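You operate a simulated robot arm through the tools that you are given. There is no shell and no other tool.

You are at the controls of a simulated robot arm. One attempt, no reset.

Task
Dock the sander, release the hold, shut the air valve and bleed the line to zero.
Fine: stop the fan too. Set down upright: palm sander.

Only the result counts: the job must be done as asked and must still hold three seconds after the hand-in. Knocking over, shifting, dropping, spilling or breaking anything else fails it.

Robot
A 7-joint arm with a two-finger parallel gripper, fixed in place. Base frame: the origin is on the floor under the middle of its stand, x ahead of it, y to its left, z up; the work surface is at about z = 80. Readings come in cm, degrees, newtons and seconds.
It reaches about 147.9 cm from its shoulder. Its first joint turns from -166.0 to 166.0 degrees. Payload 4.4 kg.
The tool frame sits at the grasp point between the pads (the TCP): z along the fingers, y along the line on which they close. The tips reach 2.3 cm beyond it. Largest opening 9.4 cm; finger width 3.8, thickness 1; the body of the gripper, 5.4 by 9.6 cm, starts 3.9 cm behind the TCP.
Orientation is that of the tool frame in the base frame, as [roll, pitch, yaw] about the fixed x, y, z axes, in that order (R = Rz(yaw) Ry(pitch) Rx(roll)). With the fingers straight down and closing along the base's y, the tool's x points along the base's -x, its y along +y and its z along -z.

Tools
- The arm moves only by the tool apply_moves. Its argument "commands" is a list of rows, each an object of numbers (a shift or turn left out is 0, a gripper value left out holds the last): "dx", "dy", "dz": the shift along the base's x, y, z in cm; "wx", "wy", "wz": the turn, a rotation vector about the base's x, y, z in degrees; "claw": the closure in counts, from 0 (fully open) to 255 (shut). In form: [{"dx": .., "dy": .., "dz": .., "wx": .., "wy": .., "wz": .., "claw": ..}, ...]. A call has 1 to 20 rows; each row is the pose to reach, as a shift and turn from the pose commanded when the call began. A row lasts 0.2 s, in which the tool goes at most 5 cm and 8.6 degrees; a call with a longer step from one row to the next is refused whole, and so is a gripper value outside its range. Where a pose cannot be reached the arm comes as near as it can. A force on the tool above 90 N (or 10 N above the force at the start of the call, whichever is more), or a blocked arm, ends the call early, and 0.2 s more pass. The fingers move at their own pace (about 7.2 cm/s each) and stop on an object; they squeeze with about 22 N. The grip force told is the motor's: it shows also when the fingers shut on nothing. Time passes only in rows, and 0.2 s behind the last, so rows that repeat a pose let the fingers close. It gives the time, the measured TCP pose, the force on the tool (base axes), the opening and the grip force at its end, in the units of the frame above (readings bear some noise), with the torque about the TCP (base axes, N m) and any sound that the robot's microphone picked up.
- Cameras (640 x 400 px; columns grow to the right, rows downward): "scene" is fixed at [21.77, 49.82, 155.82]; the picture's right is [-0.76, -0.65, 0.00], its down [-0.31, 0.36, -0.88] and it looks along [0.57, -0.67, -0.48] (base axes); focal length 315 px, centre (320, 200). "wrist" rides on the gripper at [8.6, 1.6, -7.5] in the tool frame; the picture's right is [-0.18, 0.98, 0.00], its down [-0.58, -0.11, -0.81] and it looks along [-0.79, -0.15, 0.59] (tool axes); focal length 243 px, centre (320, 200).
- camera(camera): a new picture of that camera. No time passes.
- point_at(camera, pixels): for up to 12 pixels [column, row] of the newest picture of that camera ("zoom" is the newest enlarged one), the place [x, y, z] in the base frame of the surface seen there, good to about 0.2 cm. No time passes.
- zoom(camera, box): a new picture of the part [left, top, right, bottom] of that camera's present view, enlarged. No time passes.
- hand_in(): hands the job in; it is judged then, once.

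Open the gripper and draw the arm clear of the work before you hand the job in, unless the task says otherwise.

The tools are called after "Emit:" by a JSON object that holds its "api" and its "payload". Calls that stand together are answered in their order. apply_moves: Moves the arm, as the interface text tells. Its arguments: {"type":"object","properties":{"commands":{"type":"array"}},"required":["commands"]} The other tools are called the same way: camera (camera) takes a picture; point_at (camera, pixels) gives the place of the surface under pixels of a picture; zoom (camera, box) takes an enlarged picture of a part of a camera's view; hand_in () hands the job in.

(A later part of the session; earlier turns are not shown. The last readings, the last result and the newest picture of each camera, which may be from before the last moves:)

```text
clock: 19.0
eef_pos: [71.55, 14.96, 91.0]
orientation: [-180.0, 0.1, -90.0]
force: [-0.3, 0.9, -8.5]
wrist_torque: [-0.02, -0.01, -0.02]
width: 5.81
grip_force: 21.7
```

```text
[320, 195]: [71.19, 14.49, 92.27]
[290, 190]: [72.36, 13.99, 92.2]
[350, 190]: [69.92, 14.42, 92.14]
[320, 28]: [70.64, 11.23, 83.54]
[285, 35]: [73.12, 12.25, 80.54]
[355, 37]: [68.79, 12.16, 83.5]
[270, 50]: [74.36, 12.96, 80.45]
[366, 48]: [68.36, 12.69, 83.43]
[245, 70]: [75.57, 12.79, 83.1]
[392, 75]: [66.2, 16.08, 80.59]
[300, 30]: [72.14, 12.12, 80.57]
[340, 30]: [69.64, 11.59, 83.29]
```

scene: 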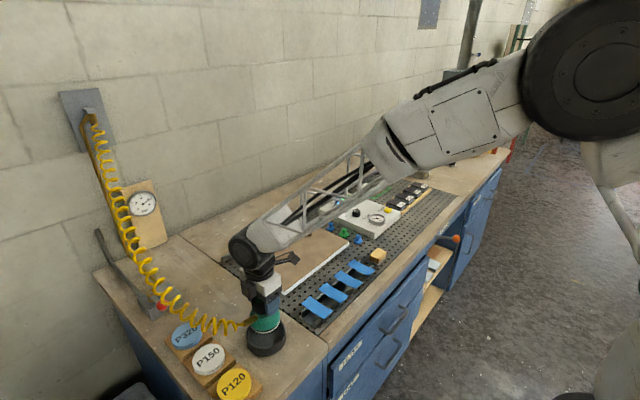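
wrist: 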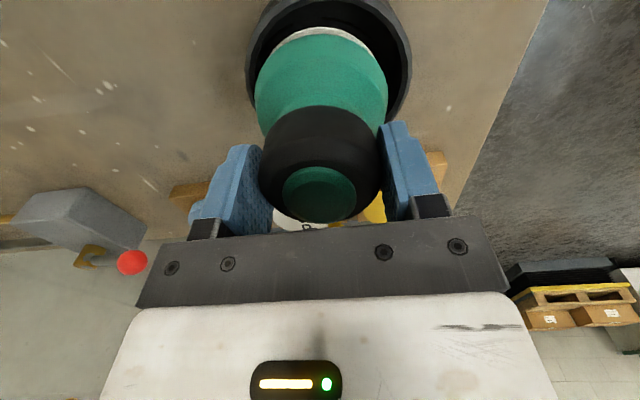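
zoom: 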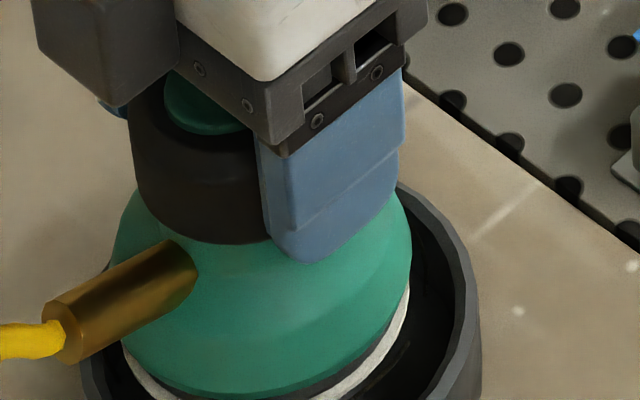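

The pad centre is now ≈ (71.3, 14.8) at z ≈ 83.5 while the refitted dish centre is (70.8, 15.0). I raise 0.6, shift by (-0.5, +0.2) and recheck before descending in small steps.

Emit:
{"api": "apply_moves", "payload": {"commands": [{"dz": 0.6}, {"dz": 0.6, "dx": -0.25, "dy": 0.1}, {"dz": 0.6, "dx": -0.5, "dy": 0.2}, {"dz": 0.6, "dx": -0.5, "dy": 0.2}]}}

Emit:
{"api": "zoom", "payload": {"camera": "scene", "box": [245, 310, 305, 350]}}

Emit:
{"api": "point_at", "payload": {"camera": "zoom", "pixels": [[85, 265], [105, 290], [140, 312], [185, 322], [240, 318], [290, 295], [330, 265], [355, 230], [370, 190]]}}

Emit:
{"api": "zoom", "payload": {"camera": "wrist", "box": [230, 0, 430, 125]}}

```text
clock: 20.0
eef_pos: [71.03, 15.14, 91.55]
orientation: [180.0, -0.1, -90.0]
force: [-0.9, -0.3, -8.3]
wrist_torque: [-0.06, 0.04, -0.02]
width: 5.78
grip_force: 21.8
```

```text
10.00 times, centred on (275, 330) of scene
```

zoom: 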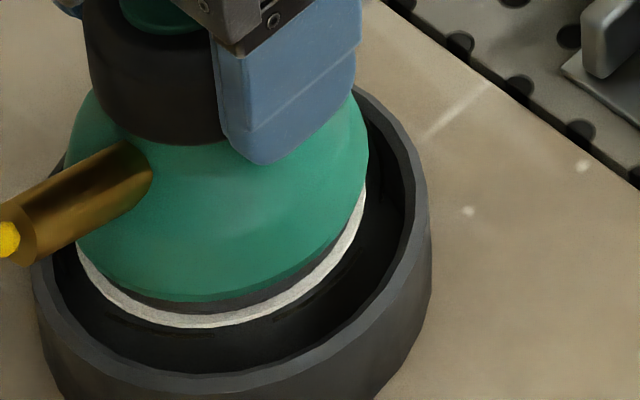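

```text
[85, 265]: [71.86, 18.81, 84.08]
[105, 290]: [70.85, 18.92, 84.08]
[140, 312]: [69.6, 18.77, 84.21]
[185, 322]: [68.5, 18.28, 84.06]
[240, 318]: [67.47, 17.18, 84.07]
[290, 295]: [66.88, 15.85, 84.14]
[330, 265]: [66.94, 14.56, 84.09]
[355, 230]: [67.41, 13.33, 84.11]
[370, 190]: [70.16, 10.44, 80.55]
```

```text
3.20 times, centred on (330, 62) of wrist
```

zoom: 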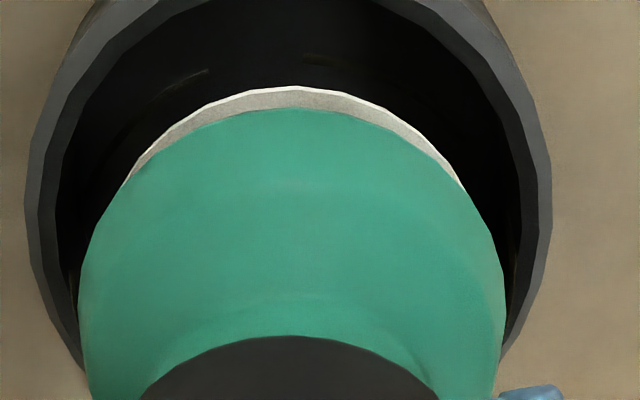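

The pad now fits centre (70.78, 15.02), r ≈ 3.9, right on the dish centre, with a clear gap all around. I go down in small checked steps: first to TCP z ≈ 89.6.

Emit:
{"api": "apply_moves", "payload": {"commands": [{"dz": -0.5}, {"dz": -1.0}, {"dz": -1.5}, {"dz": -2.0}]}}

Emit:
{"api": "zoom", "payload": {"camera": "scene", "box": [245, 310, 305, 350]}}

```text
clock: 21.0
eef_pos: [70.94, 15.15, 89.56]
orientation: [180.0, 0.0, -90.0]
force: [-0.7, -0.2, -7.6]
wrist_torque: [0.01, 0.0, 0.01]
width: 5.78
grip_force: 22.2
```

```text
10.00 times, centred on (275, 330) of scene
```

zoom: 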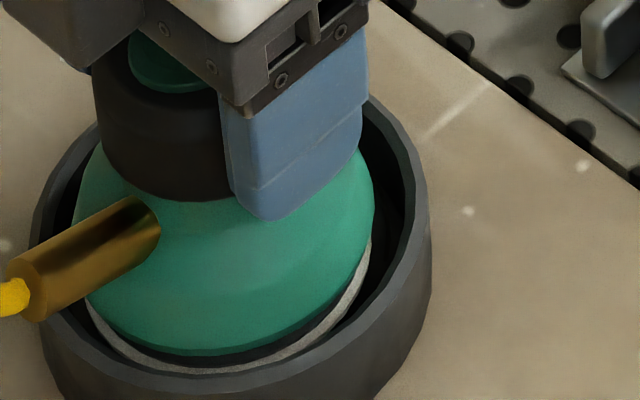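

The pad is now inside the rim with no contact force. I continue to TCP z ≈ 88.6.

Emit:
{"api": "apply_moves", "payload": {"commands": [{"dz": -0.4}, {"dz": -0.7}, {"dz": -0.9}, {"dz": -0.9}]}}

```text
clock: 22.0
eef_pos: [71.04, 15.29, 88.46]
orientation: [-179.9, 0.1, -90.1]
force: [0.7, 0.0, -8.0]
wrist_torque: [-0.02, -0.01, 0.0]
width: 5.79
grip_force: 21.6
```

Still free at z ≈ 88.5 with only the weight. I continue in 0.1–0.2 cm steps to find contact.

Emit:
{"api": "apply_moves", "payload": {"commands": [{"dz": -0.1}, {"dz": -0.2}, {"dz": -0.2}]}}

```text
clock: 22.8
eef_pos: [70.92, 15.27, 88.34]
orientation: [179.9, 0.0, -90.0]
force: [0.3, 0.3, -7.5]
wrist_torque: [-0.01, -0.01, -0.02]
width: 5.77
grip_force: 21.6
```

Still no contact. I take two more small steps down.

Emit:
{"api": "apply_moves", "payload": {"commands": [{"dz": -0.1}, {"dz": -0.15}, {"dz": -0.15}]}}

```text
clock: 23.6
eef_pos: [71.14, 15.29, 88.25]
orientation: [180.0, -0.1, -90.0]
force: [0.7, -0.5, -9.3]
wrist_torque: [-0.02, 0.0, 0.02]
width: 5.8
grip_force: 22.4
```

Commanded z is 88.31 and the sander still hangs. I step down another 0.1–0.15.

Emit:
{"api": "apply_moves", "payload": {"commands": [{"dz": -0.08}, {"dz": -0.12}, {"dz": -0.12}]}}

Emit:
{"api": "zoom", "payload": {"camera": "scene", "box": [245, 310, 305, 350]}}

```text
clock: 24.4
eef_pos: [71.07, 15.22, 88.19]
orientation: [180.0, -0.1, -90.0]
force: [0.9, 4.1, -3.4]
wrist_torque: [0.11, -0.17, 0.09]
width: 5.77
grip_force: 22.1
```

```text
10.00 times, centred on (275, 330) of scene
```

zoom: 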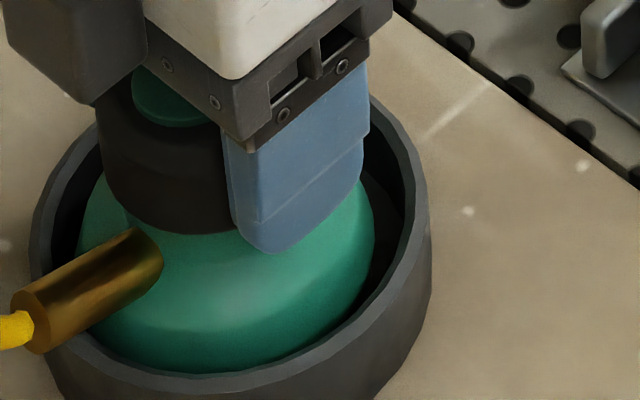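

Contact is made (vertical load dropped to -3.4 N). I open the fingers now while holding the pose.

Emit:
{"api": "apply_moves", "payload": {"commands": [{"claw": 60}, {"claw": 40}, {"claw": 40}]}}

Emit:
{"api": "zoom", "payload": {"camera": "scene", "box": [245, 310, 305, 350]}}

Emit:
{"api": "zoom", "payload": {"camera": "wrist", "box": [190, 0, 450, 230]}}

```text
clock: 25.2
eef_pos: [70.98, 15.15, 88.11]
orientation: [180.0, 0.0, -90.0]
force: [0.3, -0.4, -0.2]
wrist_torque: [0.01, 0.05, 0.01]
width: 7.92
grip_force: 0.0
```

```text
10.00 times, centred on (275, 330) of scene
```

zoom: 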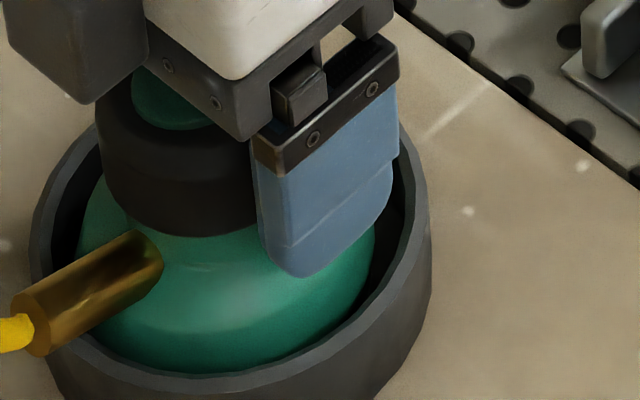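

```text
1.74 times, centred on (320, 115) of wrist
```

zoom: 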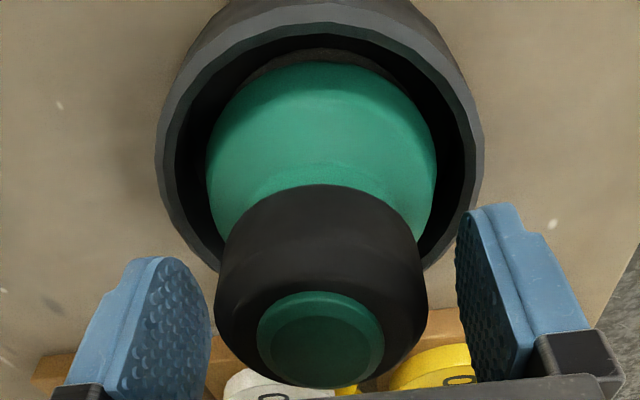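

The sander stands upright and centred in the dish, fingers free. I raise straight up well clear.

Emit:
{"api": "apply_moves", "payload": {"commands": [{"dz": 1.5, "claw": 40}, {"dz": 4, "claw": 40}, {"dz": 8, "claw": 20}, {"dz": 12, "claw": 20}, {"dz": 16, "claw": 20}, {"dz": 20, "claw": 20}, {"dz": 22, "claw": 20}]}}

Emit:
{"api": "camera", "payload": {"camera": "scene"}}

Emit:
{"api": "camera", "payload": {"camera": "wrist"}}

```text
clock: 26.8
eef_pos: [71.34, 15.49, 110.27]
orientation: [179.9, 0.0, -89.9]
force: [0.8, 0.1, -0.1]
wrist_torque: [0.02, 0.02, 0.01]
width: 8.66
grip_force: 0.1
```

```text
taken
```

scene: 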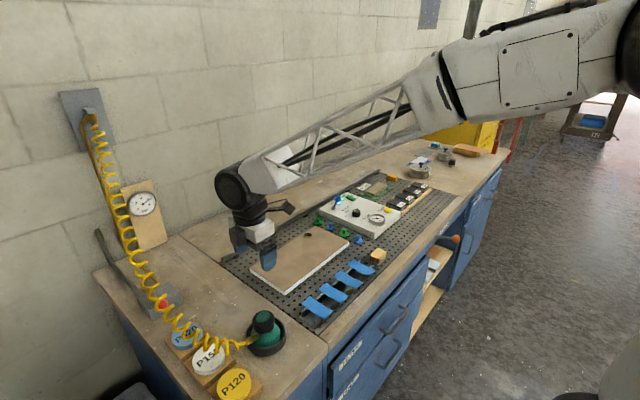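

```text
taken
```

wrist: 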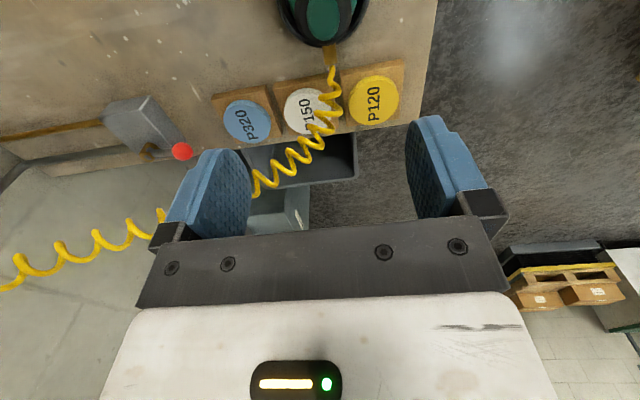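

The sander is docked and standing. I zoom on the dock and on the panel to plan the HOLD lever and the FAN switch.

Emit:
{"api": "zoom", "payload": {"camera": "scene", "box": [225, 295, 305, 365]}}

Emit:
{"api": "zoom", "payload": {"camera": "scene", "box": [310, 180, 410, 245]}}

Emit:
{"api": "point_at", "payload": {"camera": "zoom", "pixels": [[178, 98], [170, 135], [155, 150], [290, 95], [265, 88], [315, 108], [220, 110], [255, 85], [120, 160], [350, 140], [190, 125], [440, 95]]}}

```text
5.71 times, centred on (265, 330) of scene
```

zoom: 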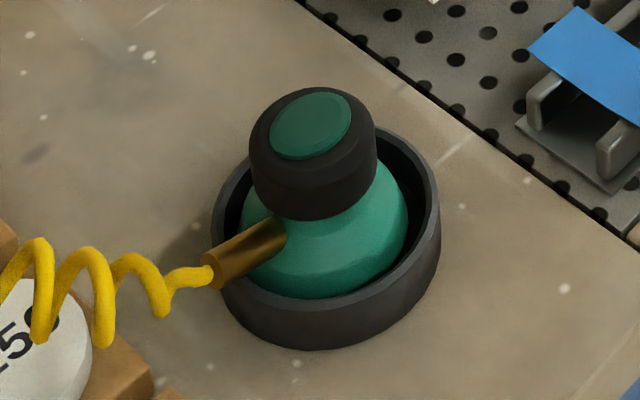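

```text
6.15 times, centred on (360, 212) of scene
```

zoom: 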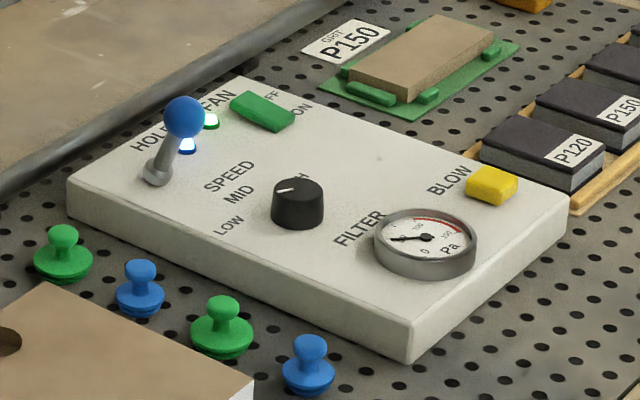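

```text
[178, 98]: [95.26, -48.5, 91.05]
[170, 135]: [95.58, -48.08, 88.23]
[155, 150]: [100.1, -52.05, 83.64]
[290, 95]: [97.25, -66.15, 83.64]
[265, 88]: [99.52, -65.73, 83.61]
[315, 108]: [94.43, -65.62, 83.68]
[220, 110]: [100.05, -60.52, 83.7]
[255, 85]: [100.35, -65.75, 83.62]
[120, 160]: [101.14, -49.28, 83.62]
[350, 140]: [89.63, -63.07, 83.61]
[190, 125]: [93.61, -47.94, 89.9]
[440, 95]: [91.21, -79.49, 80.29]
```

The sander stands properly in the dock. I sample the lever ball, stem and base, and the FAN rocker more precisely.

Emit:
{"api": "point_at", "payload": {"camera": "zoom", "pixels": [[185, 117], [184, 100], [170, 155], [157, 172], [148, 178], [240, 102], [250, 112], [262, 110], [275, 120], [285, 115], [272, 130], [212, 118]]}}

Emit:
{"api": "zoom", "payload": {"camera": "scene", "box": [325, 190, 365, 215]}}

```text
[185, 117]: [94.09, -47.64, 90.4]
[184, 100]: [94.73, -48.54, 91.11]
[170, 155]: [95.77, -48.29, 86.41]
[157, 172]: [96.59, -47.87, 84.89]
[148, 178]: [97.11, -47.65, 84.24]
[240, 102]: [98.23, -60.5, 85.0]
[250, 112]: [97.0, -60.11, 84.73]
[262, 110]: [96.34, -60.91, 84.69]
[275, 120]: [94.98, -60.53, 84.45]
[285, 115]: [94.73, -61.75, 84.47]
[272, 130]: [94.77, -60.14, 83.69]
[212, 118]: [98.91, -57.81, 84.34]
```

```text
16.00 times, centred on (345, 202) of scene
```

zoom: 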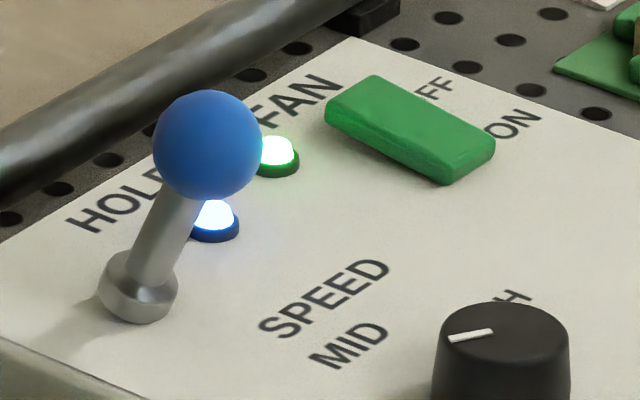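

The HOLD lever leans toward -x (ball centre ≈ (94.9, -48.6, 89.7), base ≈ (97, -48.4, 84)); the FAN rocker's raised +x end ≈ (98.3, -61) is the OFF side. I move above the HOLD lever at a safe height with the fingers half open.

Emit:
{"api": "apply_moves", "payload": {"commands": [{"dx": 1.4, "dy": -3.75, "claw": 90}, {"dx": 2.8, "dy": -7.5, "claw": 90}, {"dx": 4.2, "dy": -11.25, "claw": 90}, {"dx": 5.6, "dy": -15, "claw": 90}, {"dx": 7, "dy": -18.75, "claw": 90}, {"dx": 8.4, "dy": -22.5, "claw": 90}, {"dx": 9.8, "dy": -26.25, "claw": 90}, {"dx": 11.2, "dy": -30, "claw": 90}, {"dx": 12.6, "dy": -33.75, "claw": 90}, {"dx": 14, "dy": -37.5, "claw": 90}, {"dx": 15.4, "dy": -41.25, "claw": 90}, {"dx": 16.8, "dy": -45, "claw": 90}, {"dx": 18.2, "dy": -48.75, "claw": 90}, {"dx": 19.6, "dy": -52.5, "claw": 90}, {"dx": 21, "dy": -56.25, "claw": 90}, {"dx": 22.4, "dy": -60, "claw": 90}, {"dx": 23.8, "dy": -63.7, "claw": 90}, {"dx": 23.8, "dy": -63.7, "dz": -3, "claw": 90}, {"dx": 23.8, "dy": -63.7, "dz": -6, "claw": 90}, {"dx": 23.8, "dy": -63.7, "dz": -6, "claw": 90}]}}

Emit:
{"api": "camera", "payload": {"camera": "wrist"}}

Emit:
{"api": "camera", "payload": {"camera": "scene"}}

```text
clock: 31.0
eef_pos: [94.78, -48.51, 103.9]
orientation: [180.0, 0.0, -90.0]
force: [-0.3, -0.6, -0.1]
wrist_torque: [0.01, 0.01, 0.0]
width: 6.06
grip_force: 0.2
```

```text
taken
```

wrist: 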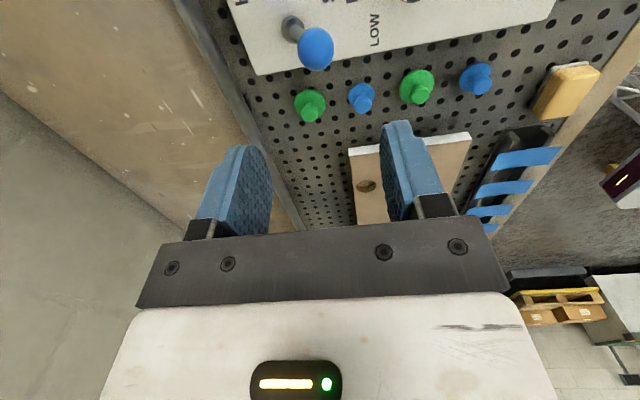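

```text
taken
```

scene: 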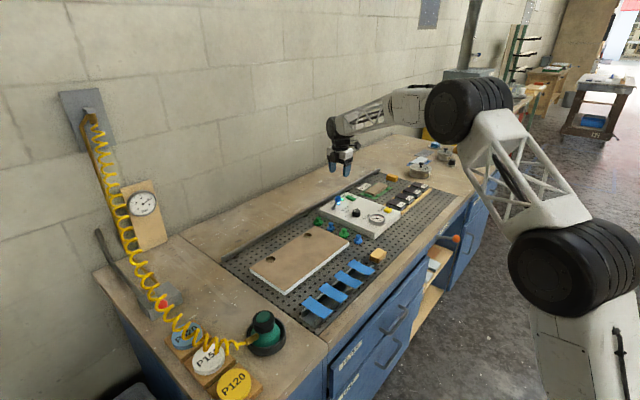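

The ball is at wrist (317,47) with its base at (290,27). I measure it from here.

Emit:
{"api": "zoom", "payload": {"camera": "wrist", "box": [230, 0, 400, 106]}}

Emit:
{"api": "point_at", "payload": {"camera": "wrist", "pixels": [[317, 47], [302, 45], [332, 46], [317, 33], [317, 65], [290, 27], [285, 33], [311, 100], [361, 95], [417, 85]]}}

```text
3.76 times, centred on (315, 53) of wrist
```

zoom: 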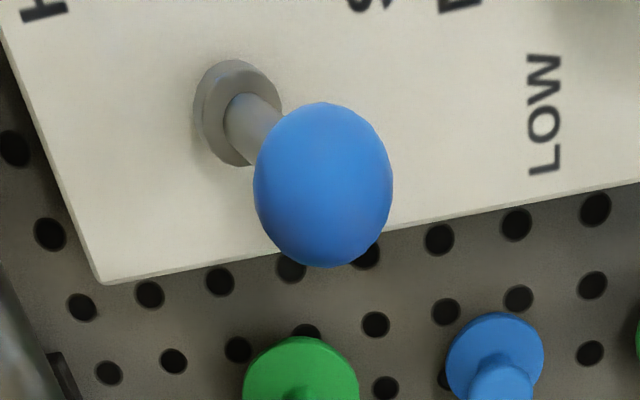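

```text
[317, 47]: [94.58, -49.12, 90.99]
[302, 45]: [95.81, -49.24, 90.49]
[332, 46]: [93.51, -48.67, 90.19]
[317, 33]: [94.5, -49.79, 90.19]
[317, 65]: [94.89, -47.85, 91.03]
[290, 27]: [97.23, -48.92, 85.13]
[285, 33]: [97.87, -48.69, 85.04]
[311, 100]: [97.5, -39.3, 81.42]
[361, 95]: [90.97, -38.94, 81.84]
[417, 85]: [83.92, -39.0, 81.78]
```

The ball centre is (94.7, -48.6, 89.9). I lower the open fingers around it (TCP z ≈ 91).

Emit:
{"api": "apply_moves", "payload": {"commands": [{"dz": -3.5, "claw": 90}, {"dz": -7, "claw": 90}, {"dz": -10, "claw": 90}, {"dz": -12, "claw": 90}, {"dz": -13.2, "claw": 90}, {"dz": -13.2, "claw": 90}]}}

Emit:
{"api": "camera", "payload": {"camera": "wrist"}}

Emit:
{"api": "zoom", "payload": {"camera": "scene", "box": [310, 170, 390, 230]}}

```text
clock: 32.4
eef_pos: [94.78, -48.4, 90.81]
orientation: [-180.0, 0.0, -90.1]
force: [-0.2, -0.5, 0.4]
wrist_torque: [0.01, 0.01, -0.02]
width: 6.11
grip_force: 0.1
```

```text
taken
```

wrist: 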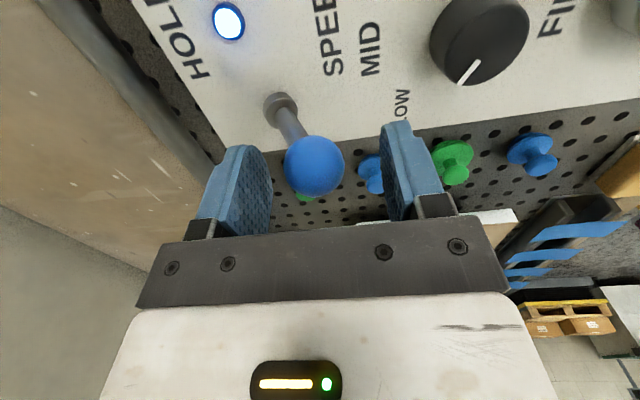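

```text
6.67 times, centred on (350, 200) of scene
```

zoom: 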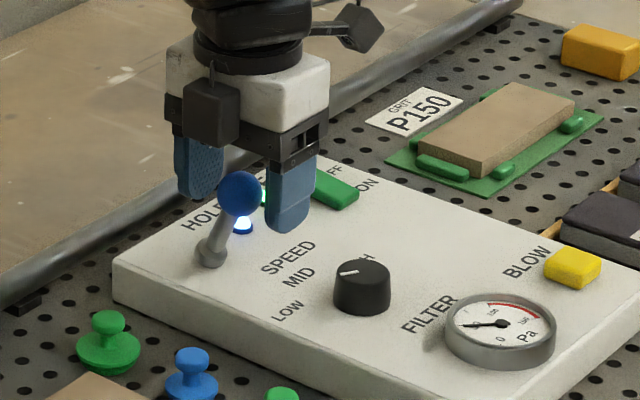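

The ball is between the fingers at wrist (315,165). I push it toward +x with the -x finger in gentle steps.

Emit:
{"api": "apply_moves", "payload": {"commands": [{"dx": 0.7, "claw": 90}, {"dx": 1.4, "claw": 90}, {"dx": 2.0, "claw": 90}, {"dx": 2.5, "claw": 90}, {"dx": 3.0, "claw": 90}, {"dx": 3.5, "claw": 90}, {"dx": 4.0, "claw": 90}]}}

Emit:
{"api": "zoom", "payload": {"camera": "scene", "box": [310, 170, 390, 230]}}

Emit:
{"api": "camera", "payload": {"camera": "wrist"}}

```text
clock: 34.0
eef_pos: [98.76, -48.5, 90.78]
orientation: [180.0, 0.0, -90.0]
force: [0.7, 1.0, 0.2]
wrist_torque: [0.01, 0.01, 0.01]
width: 6.11
grip_force: 0.1
```

```text
6.67 times, centred on (350, 200) of scene
```

zoom: 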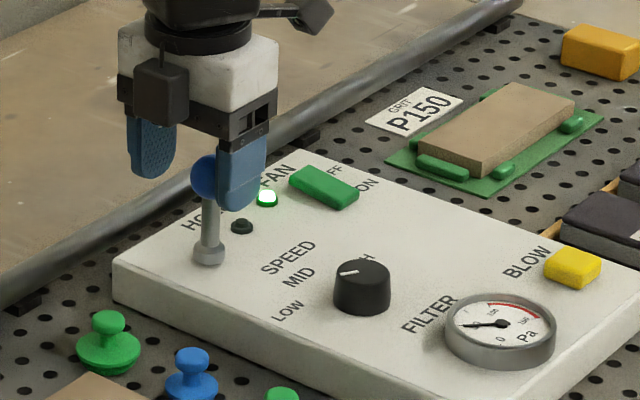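

```text
taken
```

wrist: 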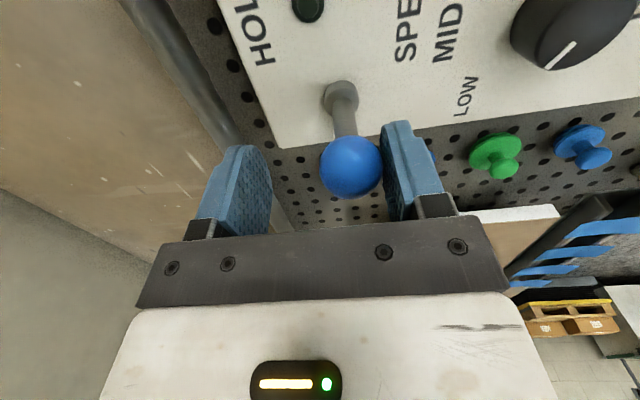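

The HOLD lamp has gone out with the lever about upright. I push on to the far side so that it stays there, watching the force.

Emit:
{"api": "apply_moves", "payload": {"commands": [{"dx": 0.4, "claw": 90}, {"dx": 0.8, "claw": 90}, {"dx": 1.2, "claw": 90}, {"dx": 1.6, "claw": 90}, {"dx": 2.0, "claw": 90}]}}

Emit:
{"api": "zoom", "payload": {"camera": "scene", "box": [310, 170, 390, 230]}}

Emit:
{"api": "camera", "payload": {"camera": "wrist"}}

```text
clock: 35.2
eef_pos: [100.79, -48.43, 90.83]
orientation: [180.0, 0.0, -90.0]
force: [0.2, 0.3, -1.0]
wrist_torque: [-0.04, 0.04, 0.0]
width: 6.09
grip_force: 0.5
```

```text
6.67 times, centred on (350, 200) of scene
```

zoom: 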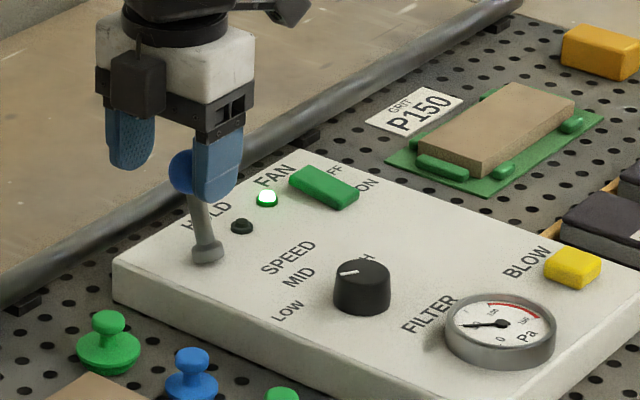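

```text
taken
```

wrist: 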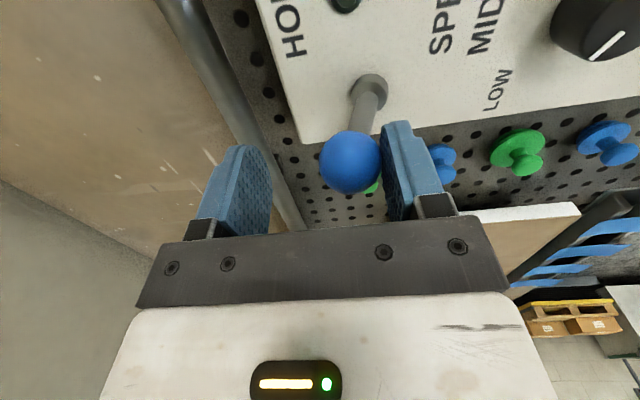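

The lever now leans to +x, not yet fully. I push slightly further until the force shows the stop.

Emit:
{"api": "apply_moves", "payload": {"commands": [{"dx": 0.25, "claw": 90}, {"dx": 0.5, "claw": 90}, {"dx": 0.75, "claw": 90}]}}

```text
clock: 36.0
eef_pos: [101.6, -48.5, 90.81]
orientation: [-180.0, 0.0, -89.9]
force: [-5.4, -0.2, 0.6]
wrist_torque: [0.05, 0.1, 0.04]
width: 6.35
grip_force: 2.4
```

The -5.4 N force indicates the lever is at its stop. I back off slightly and rise clear, then look.

Emit:
{"api": "apply_moves", "payload": {"commands": [{"dx": -0.8, "claw": 90}, {"dx": -1.2, "claw": 90}, {"dx": -1.2, "dz": 3, "claw": 90}, {"dx": -1.2, "dz": 7, "claw": 90}, {"dx": -1.2, "dz": 11, "claw": 90}, {"dx": -1.2, "dz": 12, "claw": 90}]}}

Emit:
{"api": "zoom", "payload": {"camera": "scene", "box": [310, 170, 390, 230]}}

Emit:
{"api": "camera", "payload": {"camera": "wrist"}}

```text
clock: 37.4
eef_pos: [100.43, -48.33, 102.99]
orientation: [180.0, 0.0, -90.0]
force: [0.1, -0.2, 0.2]
wrist_torque: [0.0, -0.05, 0.02]
width: 6.07
grip_force: 0.1
```

```text
6.67 times, centred on (350, 200) of scene
```

zoom: 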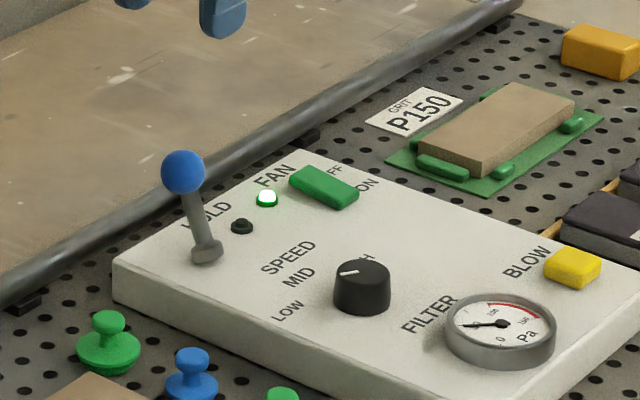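

```text
taken
```

wrist: 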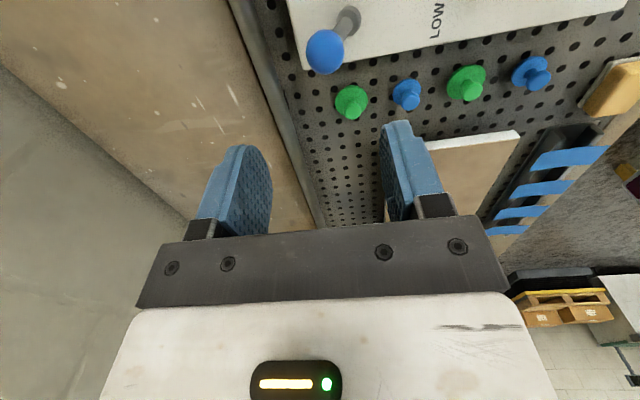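

HOLD is released: lamp out, lever staying at +x. Next the FAN rocker; I measure its corners.

Emit:
{"api": "zoom", "payload": {"camera": "scene", "box": [335, 185, 365, 205]}}

Emit:
{"api": "point_at", "payload": {"camera": "zoom", "pixels": [[200, 110], [250, 75], [300, 90], [260, 130], [330, 140], [380, 165], [420, 195], [385, 220], [440, 170], [140, 185], [190, 140], [330, 200]]}}

```text
16.00 times, centred on (350, 195) of scene
```

zoom: 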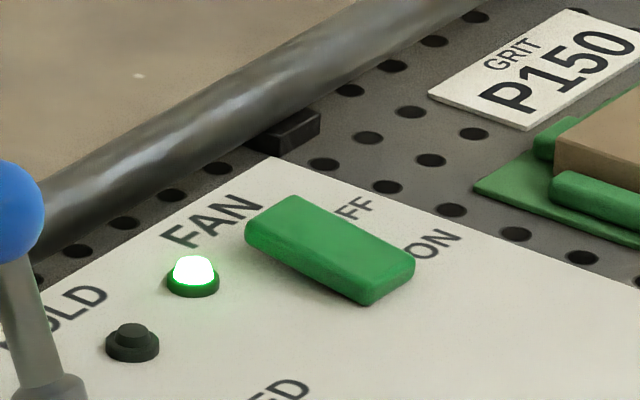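

```text
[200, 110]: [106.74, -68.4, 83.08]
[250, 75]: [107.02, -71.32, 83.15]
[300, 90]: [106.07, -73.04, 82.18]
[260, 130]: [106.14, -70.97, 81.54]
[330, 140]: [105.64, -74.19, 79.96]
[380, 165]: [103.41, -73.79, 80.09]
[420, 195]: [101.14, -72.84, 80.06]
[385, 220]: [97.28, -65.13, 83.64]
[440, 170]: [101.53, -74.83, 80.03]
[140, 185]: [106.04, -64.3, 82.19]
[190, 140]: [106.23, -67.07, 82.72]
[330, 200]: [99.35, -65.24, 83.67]
```

The rocker spans zoom (247,232)–(413,262), raised at the left (+x, OFF) end. I point at its corners.

Emit:
{"api": "point_at", "payload": {"camera": "zoom", "pixels": [[256, 226], [296, 199], [275, 215], [300, 232], [330, 222], [310, 255], [345, 250], [372, 280], [405, 262], [385, 265], [192, 270], [367, 300]]}}

```text
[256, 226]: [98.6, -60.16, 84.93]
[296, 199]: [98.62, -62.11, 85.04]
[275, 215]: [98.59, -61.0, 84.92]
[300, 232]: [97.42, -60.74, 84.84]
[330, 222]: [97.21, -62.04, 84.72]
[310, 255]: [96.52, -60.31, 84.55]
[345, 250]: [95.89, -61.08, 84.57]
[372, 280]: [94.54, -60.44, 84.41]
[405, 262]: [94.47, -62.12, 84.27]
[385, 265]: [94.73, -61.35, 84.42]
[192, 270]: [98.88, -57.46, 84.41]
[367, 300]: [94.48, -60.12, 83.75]
```

The OFF end is at x ≈ 98.6, y ≈ -61.15, z ≈ 85.0. I close the fingers and move over it, stopping with the tips about 1 cm above.

Emit:
{"api": "apply_moves", "payload": {"commands": [{"dx": -0.7, "dy": -4.2, "claw": 255}, {"dx": -1.4, "dy": -8.4, "claw": 255}, {"dx": -2.1, "dy": -12.6, "claw": 255}, {"dx": -2.1, "dy": -12.6, "dz": -4, "claw": 255}, {"dx": -2.1, "dy": -12.6, "dz": -8, "claw": 255}, {"dx": -2.1, "dy": -12.6, "dz": -11.5, "claw": 255}, {"dx": -2.1, "dy": -12.6, "dz": -14, "claw": 255}, {"dx": -2.1, "dy": -12.6, "dz": -14.4, "claw": 255}, {"dx": -2.1, "dy": -12.6, "dz": -14.4, "claw": 255}]}}

Emit:
{"api": "zoom", "payload": {"camera": "scene", "box": [325, 170, 385, 215]}}

Emit:
{"api": "camera", "payload": {"camera": "wrist"}}

```text
clock: 39.4
eef_pos: [98.28, -61.06, 88.4]
orientation: [180.0, 0.0, -90.0]
force: [-0.3, 0.5, -1.0]
wrist_torque: [0.02, -0.01, 0.02]
width: 0.0
grip_force: 21.9
```

```text
8.89 times, centred on (355, 192) of scene
```

zoom: 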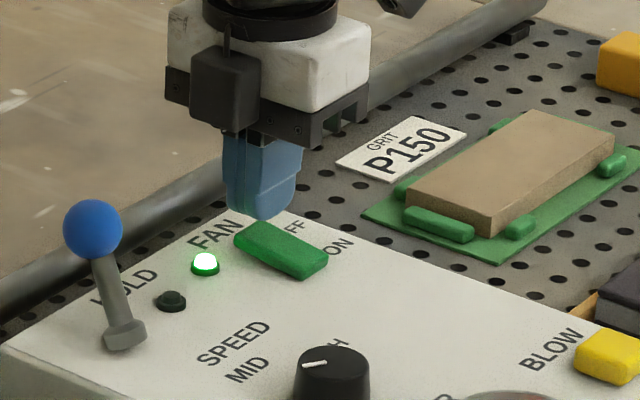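

```text
taken
```

wrist: 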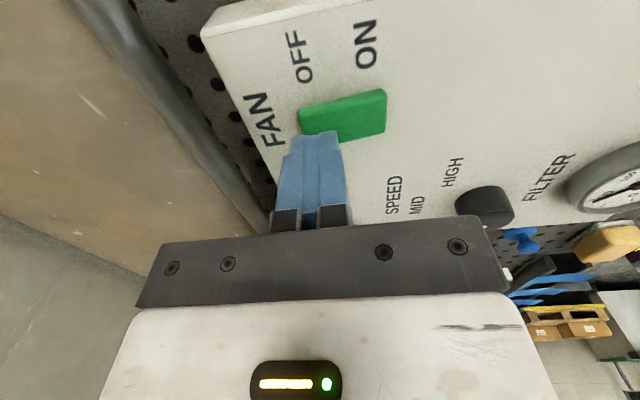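

The closed tips are over the OFF end of the rocker. I press down in small steps.

Emit:
{"api": "apply_moves", "payload": {"commands": [{"dz": -0.6, "claw": 255}, {"dz": -1.1, "claw": 255}, {"dz": -1.4, "claw": 255}, {"dz": -1.6, "claw": 255}]}}

Emit:
{"api": "zoom", "payload": {"camera": "scene", "box": [325, 170, 385, 215]}}

```text
clock: 40.4
eef_pos: [98.46, -61.18, 86.85]
orientation: [-179.9, 0.0, -90.0]
force: [5.7, -5.1, 7.2]
wrist_torque: [-0.02, -0.09, -0.04]
width: 0.0
grip_force: 21.5
```

```text
8.89 times, centred on (355, 192) of scene
```

zoom: 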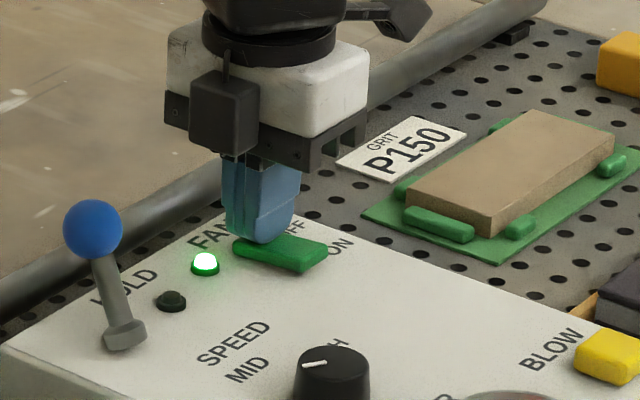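

The rocker is moving (7 N) but the lamp is still lit. I press a bit further.

Emit:
{"api": "apply_moves", "payload": {"commands": [{"dz": -0.15, "claw": 255}, {"dz": -0.3, "claw": 255}, {"dz": -0.4, "claw": 255}]}}

Emit:
{"api": "zoom", "payload": {"camera": "scene", "box": [325, 170, 385, 215]}}

```text
clock: 41.2
eef_pos: [98.33, -61.11, 86.84]
orientation: [-179.7, -0.3, -89.9]
force: [23.4, 3.7, 39.4]
wrist_torque: [0.52, -0.14, -0.26]
width: 0.0
grip_force: 22.7
```

```text
8.89 times, centred on (355, 192) of scene
```

zoom: 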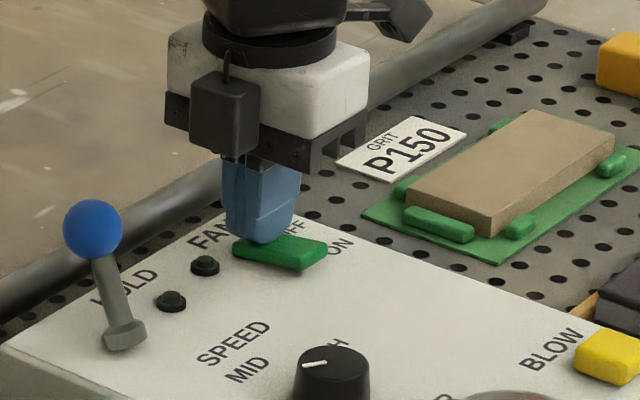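

The FAN lamp is now off. I lift straight up at once.

Emit:
{"api": "apply_moves", "payload": {"commands": [{"dz": 0.6, "claw": 255}, {"dz": 2, "claw": 255}, {"dz": 5, "claw": 255}, {"dz": 9, "claw": 255}, {"dz": 13, "claw": 255}, {"dz": 17, "claw": 255}, {"dz": 21, "claw": 255}, {"dz": 24, "claw": 255}]}}

Emit:
{"api": "zoom", "payload": {"camera": "scene", "box": [310, 170, 400, 240]}}

Emit:
{"api": "camera", "payload": {"camera": "scene"}}

```text
clock: 43.0
eef_pos: [97.91, -61.08, 110.55]
orientation: [179.9, 0.0, -90.1]
force: [0.2, 0.0, -0.3]
wrist_torque: [0.0, -0.01, -0.03]
width: 0.0
grip_force: 21.8
```

```text
5.71 times, centred on (355, 205) of scene
```

zoom: 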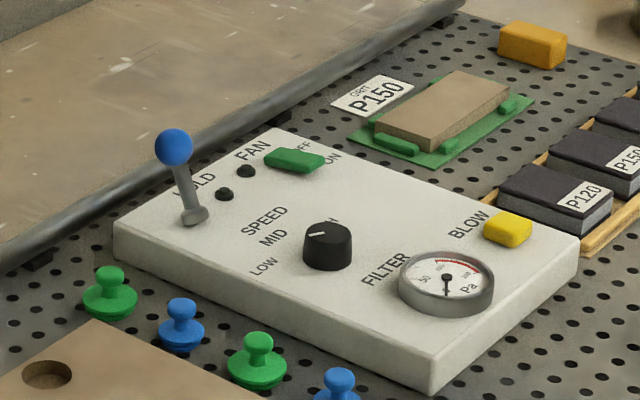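

```text
taken
```

scene: 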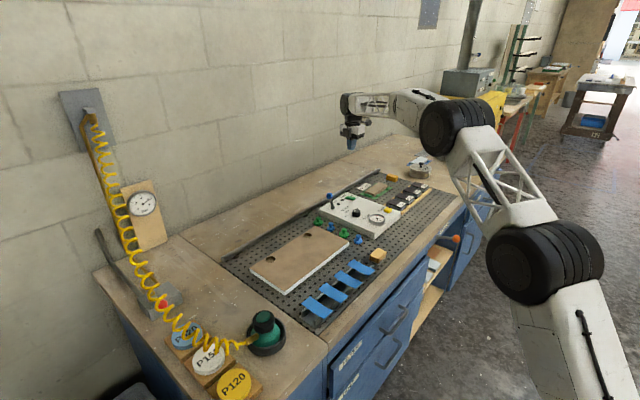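

HOLD and FAN lamps are out and the filter gauge fell to zero. Next I go to view the valve closely, staying high and short of the hose.

Emit:
{"api": "apply_moves", "payload": {"commands": [{"dy": 4, "claw": 255}, {"dy": 8, "claw": 255}, {"dy": 12, "claw": 255}, {"dy": 16, "claw": 255}, {"dy": 20, "claw": 255}, {"dy": 24, "claw": 255}, {"dy": 28, "claw": 255}, {"dy": 32, "claw": 255}, {"dy": 36, "claw": 255}, {"dy": 40, "claw": 255}, {"dy": 44, "claw": 255}, {"dy": 48, "claw": 255}, {"dy": 52, "claw": 255}, {"dy": 56, "claw": 255}, {"dy": 60, "claw": 255}, {"dy": 64, "claw": 255}, {"dy": 68, "claw": 255}, {"dy": 70, "claw": 255}]}}

Emit:
{"api": "camera", "payload": {"camera": "wrist"}}

Emit:
{"api": "camera", "payload": {"camera": "scene"}}

```text
clock: 46.8
eef_pos: [98.42, 9.13, 110.49]
orientation: [-179.9, 0.1, -90.0]
force: [-0.2, 0.1, -0.6]
wrist_torque: [-0.04, 0.01, 0.0]
width: 0.0
grip_force: 22.6
```

```text
taken
```

wrist: 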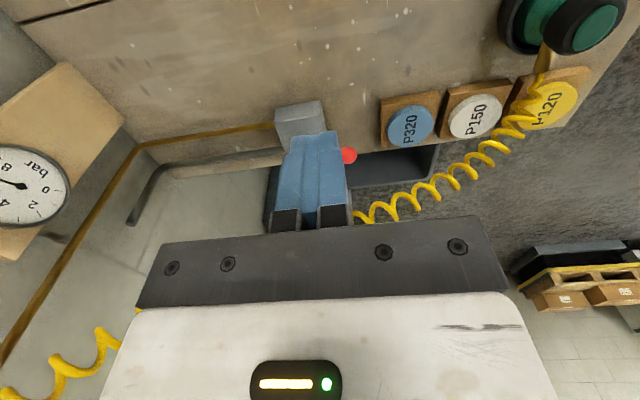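

```text
taken
```

scene: 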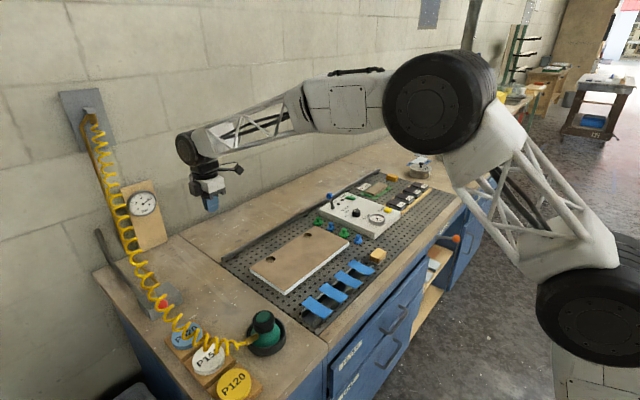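

The fingers hide the valve, so I open them to look between, and check where the hose runs.

Emit:
{"api": "apply_moves", "payload": {"commands": [{"claw": 0}, {"claw": 0}, {"dy": 3, "dz": -2, "claw": 0}, {"dy": 5, "dz": -4, "claw": 0}]}}

Emit:
{"api": "camera", "payload": {"camera": "wrist"}}

Emit:
{"api": "zoom", "payload": {"camera": "wrist", "box": [230, 70, 430, 220]}}

Emit:
{"api": "point_at", "payload": {"camera": "wrist", "pixels": [[320, 100], [300, 110]]}}

```text
clock: 47.8
eef_pos: [98.27, 14.11, 106.66]
orientation: [180.0, 0.0, -90.0]
force: [-0.5, -0.1, 0.1]
wrist_torque: [-0.03, 0.0, 0.01]
width: 9.4
grip_force: 0.1
```

```text
taken
```

wrist: 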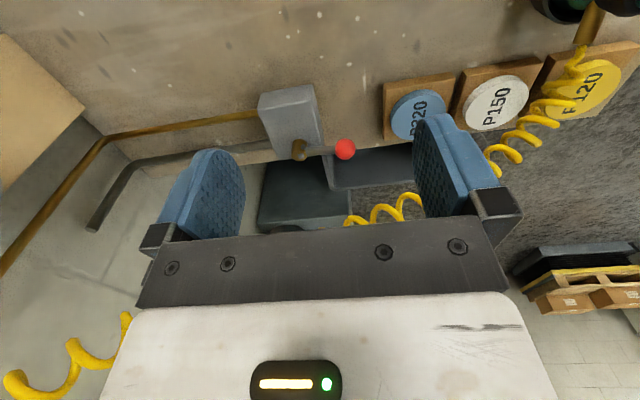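

```text
2.67 times, centred on (330, 145) of wrist
```

zoom: 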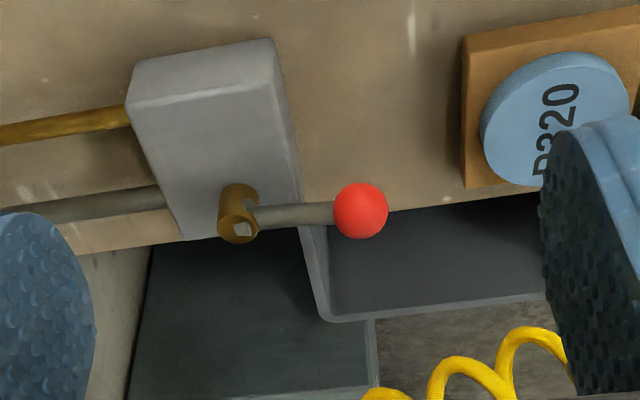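

```text
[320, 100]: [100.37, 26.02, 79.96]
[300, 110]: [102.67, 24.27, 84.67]
```

The lever is a bar from a vertical brass spindle (zoom (240,212)) to the red ball (zoom (360,210)), so it turns about a vertical axis. I measure these.

Emit:
{"api": "point_at", "payload": {"camera": "zoom", "pixels": [[240, 230], [235, 205], [360, 210], [345, 205], [375, 205], [360, 190], [360, 232], [290, 215], [310, 205], [160, 80], [270, 60], [180, 230]]}}

Emit:
{"api": "zoom", "payload": {"camera": "wrist", "box": [280, 120, 370, 180]}}

Emit:
{"api": "zoom", "payload": {"camera": "scene", "box": [120, 260, 200, 330]}}

```text
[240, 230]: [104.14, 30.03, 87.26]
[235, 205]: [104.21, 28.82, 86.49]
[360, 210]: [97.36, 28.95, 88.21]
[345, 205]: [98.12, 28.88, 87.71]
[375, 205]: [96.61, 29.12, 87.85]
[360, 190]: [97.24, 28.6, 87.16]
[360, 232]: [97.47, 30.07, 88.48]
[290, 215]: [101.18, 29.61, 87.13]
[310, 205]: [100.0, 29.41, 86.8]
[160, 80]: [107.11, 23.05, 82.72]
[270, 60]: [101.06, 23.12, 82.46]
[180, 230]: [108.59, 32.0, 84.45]
```

```text
6.67 times, centred on (325, 150) of wrist
```

zoom: 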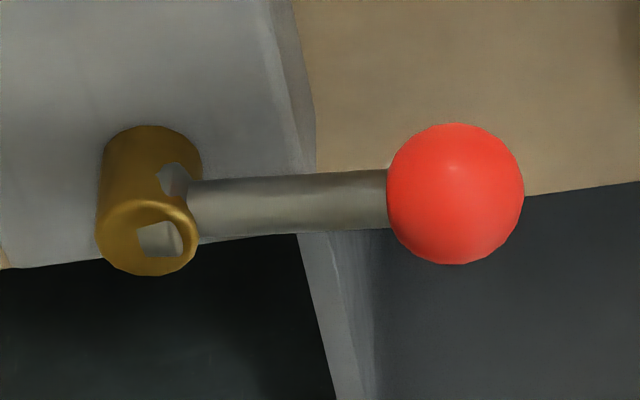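

```text
5.71 times, centred on (160, 295) of scene
```

zoom: 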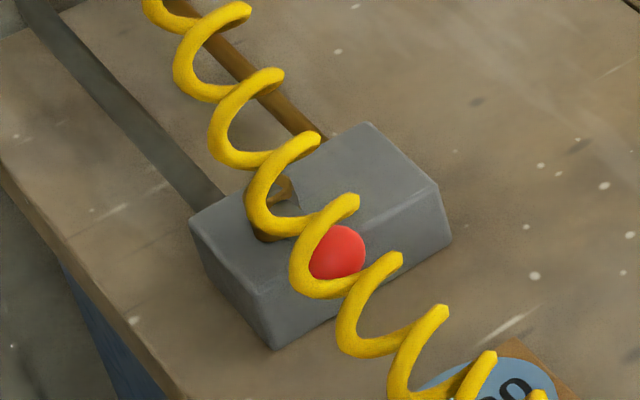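

The lever bar sits at z ≈ 86.8, spindle ≈ (104.2, 29.8), ball ≈ (97.4, 29.6, 87.4). The hose passes in front of it in the scene view, so I measure where the hose really is.

Emit:
{"api": "camera", "payload": {"camera": "scene"}}

Emit:
{"api": "point_at", "payload": {"camera": "scene", "pixels": [[184, 323], [175, 317], [167, 303], [157, 293], [152, 280], [147, 272], [138, 265], [131, 246], [125, 225], [115, 200], [108, 175], [98, 148]]}}

Emit:
{"api": "point_at", "payload": {"camera": "wrist", "pixels": [[380, 210], [400, 200], [415, 212], [510, 155], [548, 122], [80, 355], [125, 325], [28, 390], [355, 218], [530, 140]]}}

```text
taken
```

scene: 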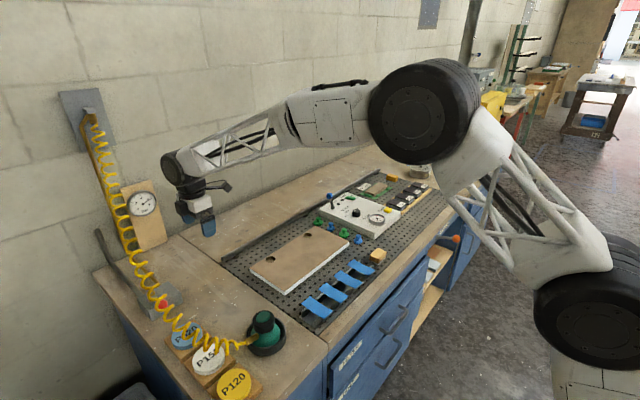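

```text
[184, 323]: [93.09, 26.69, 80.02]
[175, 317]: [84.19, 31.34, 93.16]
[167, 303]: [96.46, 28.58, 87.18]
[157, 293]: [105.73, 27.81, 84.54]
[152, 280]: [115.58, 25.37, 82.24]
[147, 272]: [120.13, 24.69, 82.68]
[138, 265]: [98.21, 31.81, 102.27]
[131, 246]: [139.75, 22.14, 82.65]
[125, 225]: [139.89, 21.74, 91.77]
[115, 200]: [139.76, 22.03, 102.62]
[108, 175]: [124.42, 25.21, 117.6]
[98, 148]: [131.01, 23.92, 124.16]
```

```text
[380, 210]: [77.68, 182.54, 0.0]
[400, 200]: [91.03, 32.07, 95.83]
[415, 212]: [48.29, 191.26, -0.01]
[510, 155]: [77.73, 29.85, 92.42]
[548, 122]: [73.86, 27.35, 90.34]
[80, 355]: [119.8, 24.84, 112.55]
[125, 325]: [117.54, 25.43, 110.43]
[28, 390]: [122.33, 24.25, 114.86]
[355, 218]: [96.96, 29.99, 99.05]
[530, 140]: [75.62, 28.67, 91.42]
```

The hose runs over the valve at z ≈ 99–103, y ≈ 30–32, so I must not come straight down on the lever. I first move a bit closer from the -y side (staying about 10 cm from the hose) to see the spindle.

Emit:
{"api": "apply_moves", "payload": {"commands": [{"dx": 1, "dy": 1, "dz": -3, "claw": 0}, {"dx": 2, "dy": 2, "dz": -6, "claw": 0}, {"dx": 3, "dy": 3, "dz": -8, "claw": 0}, {"dx": 3, "dy": 3, "dz": -8, "claw": 0}]}}

Emit:
{"api": "camera", "payload": {"camera": "wrist"}}

Emit:
{"api": "zoom", "payload": {"camera": "wrist", "box": [270, 90, 390, 170]}}

```text
clock: 48.8
eef_pos: [101.2, 16.84, 98.45]
orientation: [-180.0, -0.1, -90.0]
force: [-0.3, 1.1, -0.2]
wrist_torque: [0.0, 0.0, -0.03]
width: 9.38
grip_force: 0.2
```

```text
taken
```

wrist: 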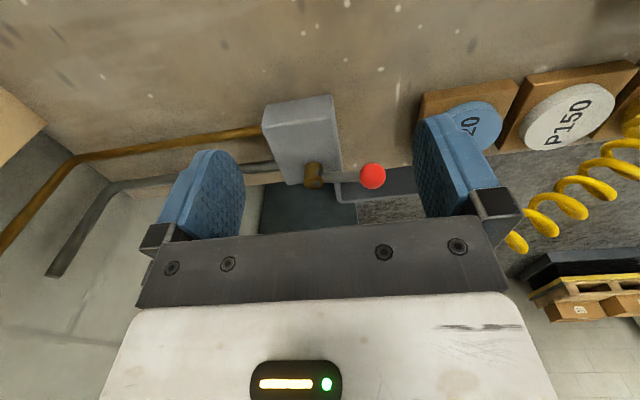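

```text
5.00 times, centred on (330, 130) of wrist
```

zoom: 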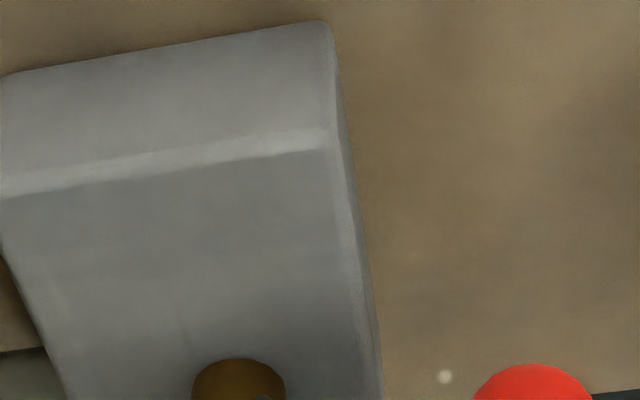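

Emit:
{"api": "zoom", "payload": {"camera": "wrist", "box": [290, 145, 400, 205]}}

Emit:
{"api": "point_at", "payload": {"camera": "zoom", "pixels": [[130, 180], [150, 210], [135, 140], [480, 150], [440, 150], [520, 150], [480, 100], [480, 210], [250, 185], [330, 180], [110, 225]]}}

```text
5.82 times, centred on (345, 175) of wrist
```

zoom: 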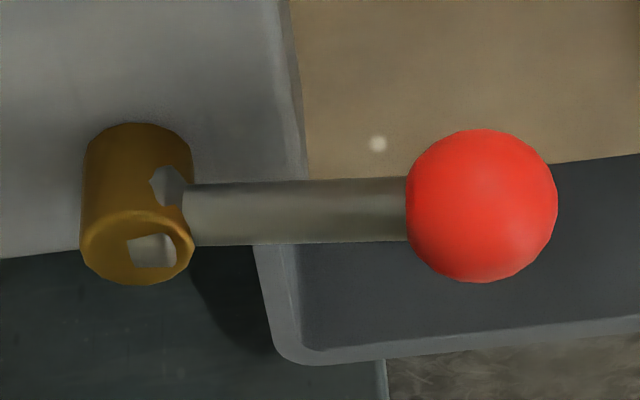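

```text
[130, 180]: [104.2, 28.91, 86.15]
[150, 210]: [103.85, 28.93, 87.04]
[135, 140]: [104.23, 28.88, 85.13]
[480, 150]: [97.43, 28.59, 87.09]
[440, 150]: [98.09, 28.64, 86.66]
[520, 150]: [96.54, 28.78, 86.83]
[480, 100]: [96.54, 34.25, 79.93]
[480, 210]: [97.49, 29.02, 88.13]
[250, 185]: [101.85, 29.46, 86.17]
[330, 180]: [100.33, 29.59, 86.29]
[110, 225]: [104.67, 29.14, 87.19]
```

The bar and ball are clearly seen: spindle (104.2, 29.7), ball (97.4, 29.8, 87.4). To work under the hose I'll come in tilted from the -y side; first I turn the hand back to its original yaw while backing away a little.

Emit:
{"api": "apply_moves", "payload": {"commands": [{"dx": -0.5, "dy": -0.5, "dz": 0.5, "wz": -8, "claw": 60}, {"dx": -1, "dy": -1, "dz": 1, "wz": -16, "claw": 60}, {"dx": -1.5, "dy": -1.5, "dz": 1.5, "wz": -24, "claw": 120}, {"dx": -2, "dy": -2, "dz": 2, "wz": -32, "claw": 120}, {"dx": -2.5, "dy": -2.5, "dz": 2, "wz": -40, "claw": 160}, {"dx": -3, "dy": -3, "dz": 2, "wz": -48, "claw": 160}, {"dx": -3.5, "dy": -3.5, "dz": 2, "wz": -56, "claw": 160}, {"dx": -4, "dy": -4, "dz": 2, "wz": -64, "claw": 160}, {"dx": -4.3, "dy": -4, "dz": 2, "wz": -72, "claw": 160}, {"dx": -4.3, "dy": -4, "dz": 2, "wz": -80, "claw": 160}, {"dx": -4.3, "dy": -4, "dz": 2, "wz": -88, "claw": 160}, {"dx": -4.3, "dy": -4, "dz": 2, "wz": -90, "claw": 160}]}}

Emit:
{"api": "camera", "payload": {"camera": "scene"}}

```text
clock: 51.4
eef_pos: [96.97, 12.99, 100.55]
orientation: [180.0, 0.0, 179.8]
force: [-0.3, -0.1, 0.3]
wrist_torque: [0.0, 0.0, -0.01]
width: 3.52
grip_force: 0.0
```

```text
taken
```

scene: 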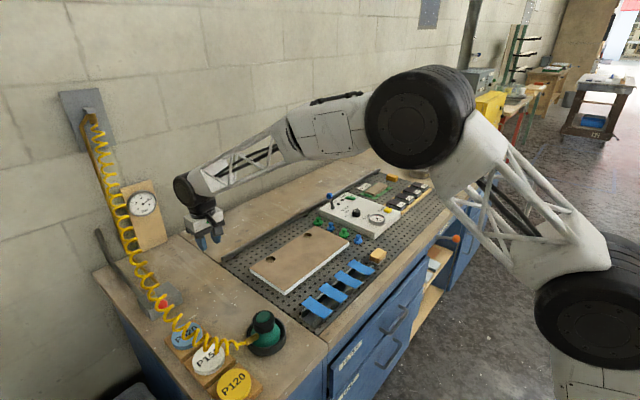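

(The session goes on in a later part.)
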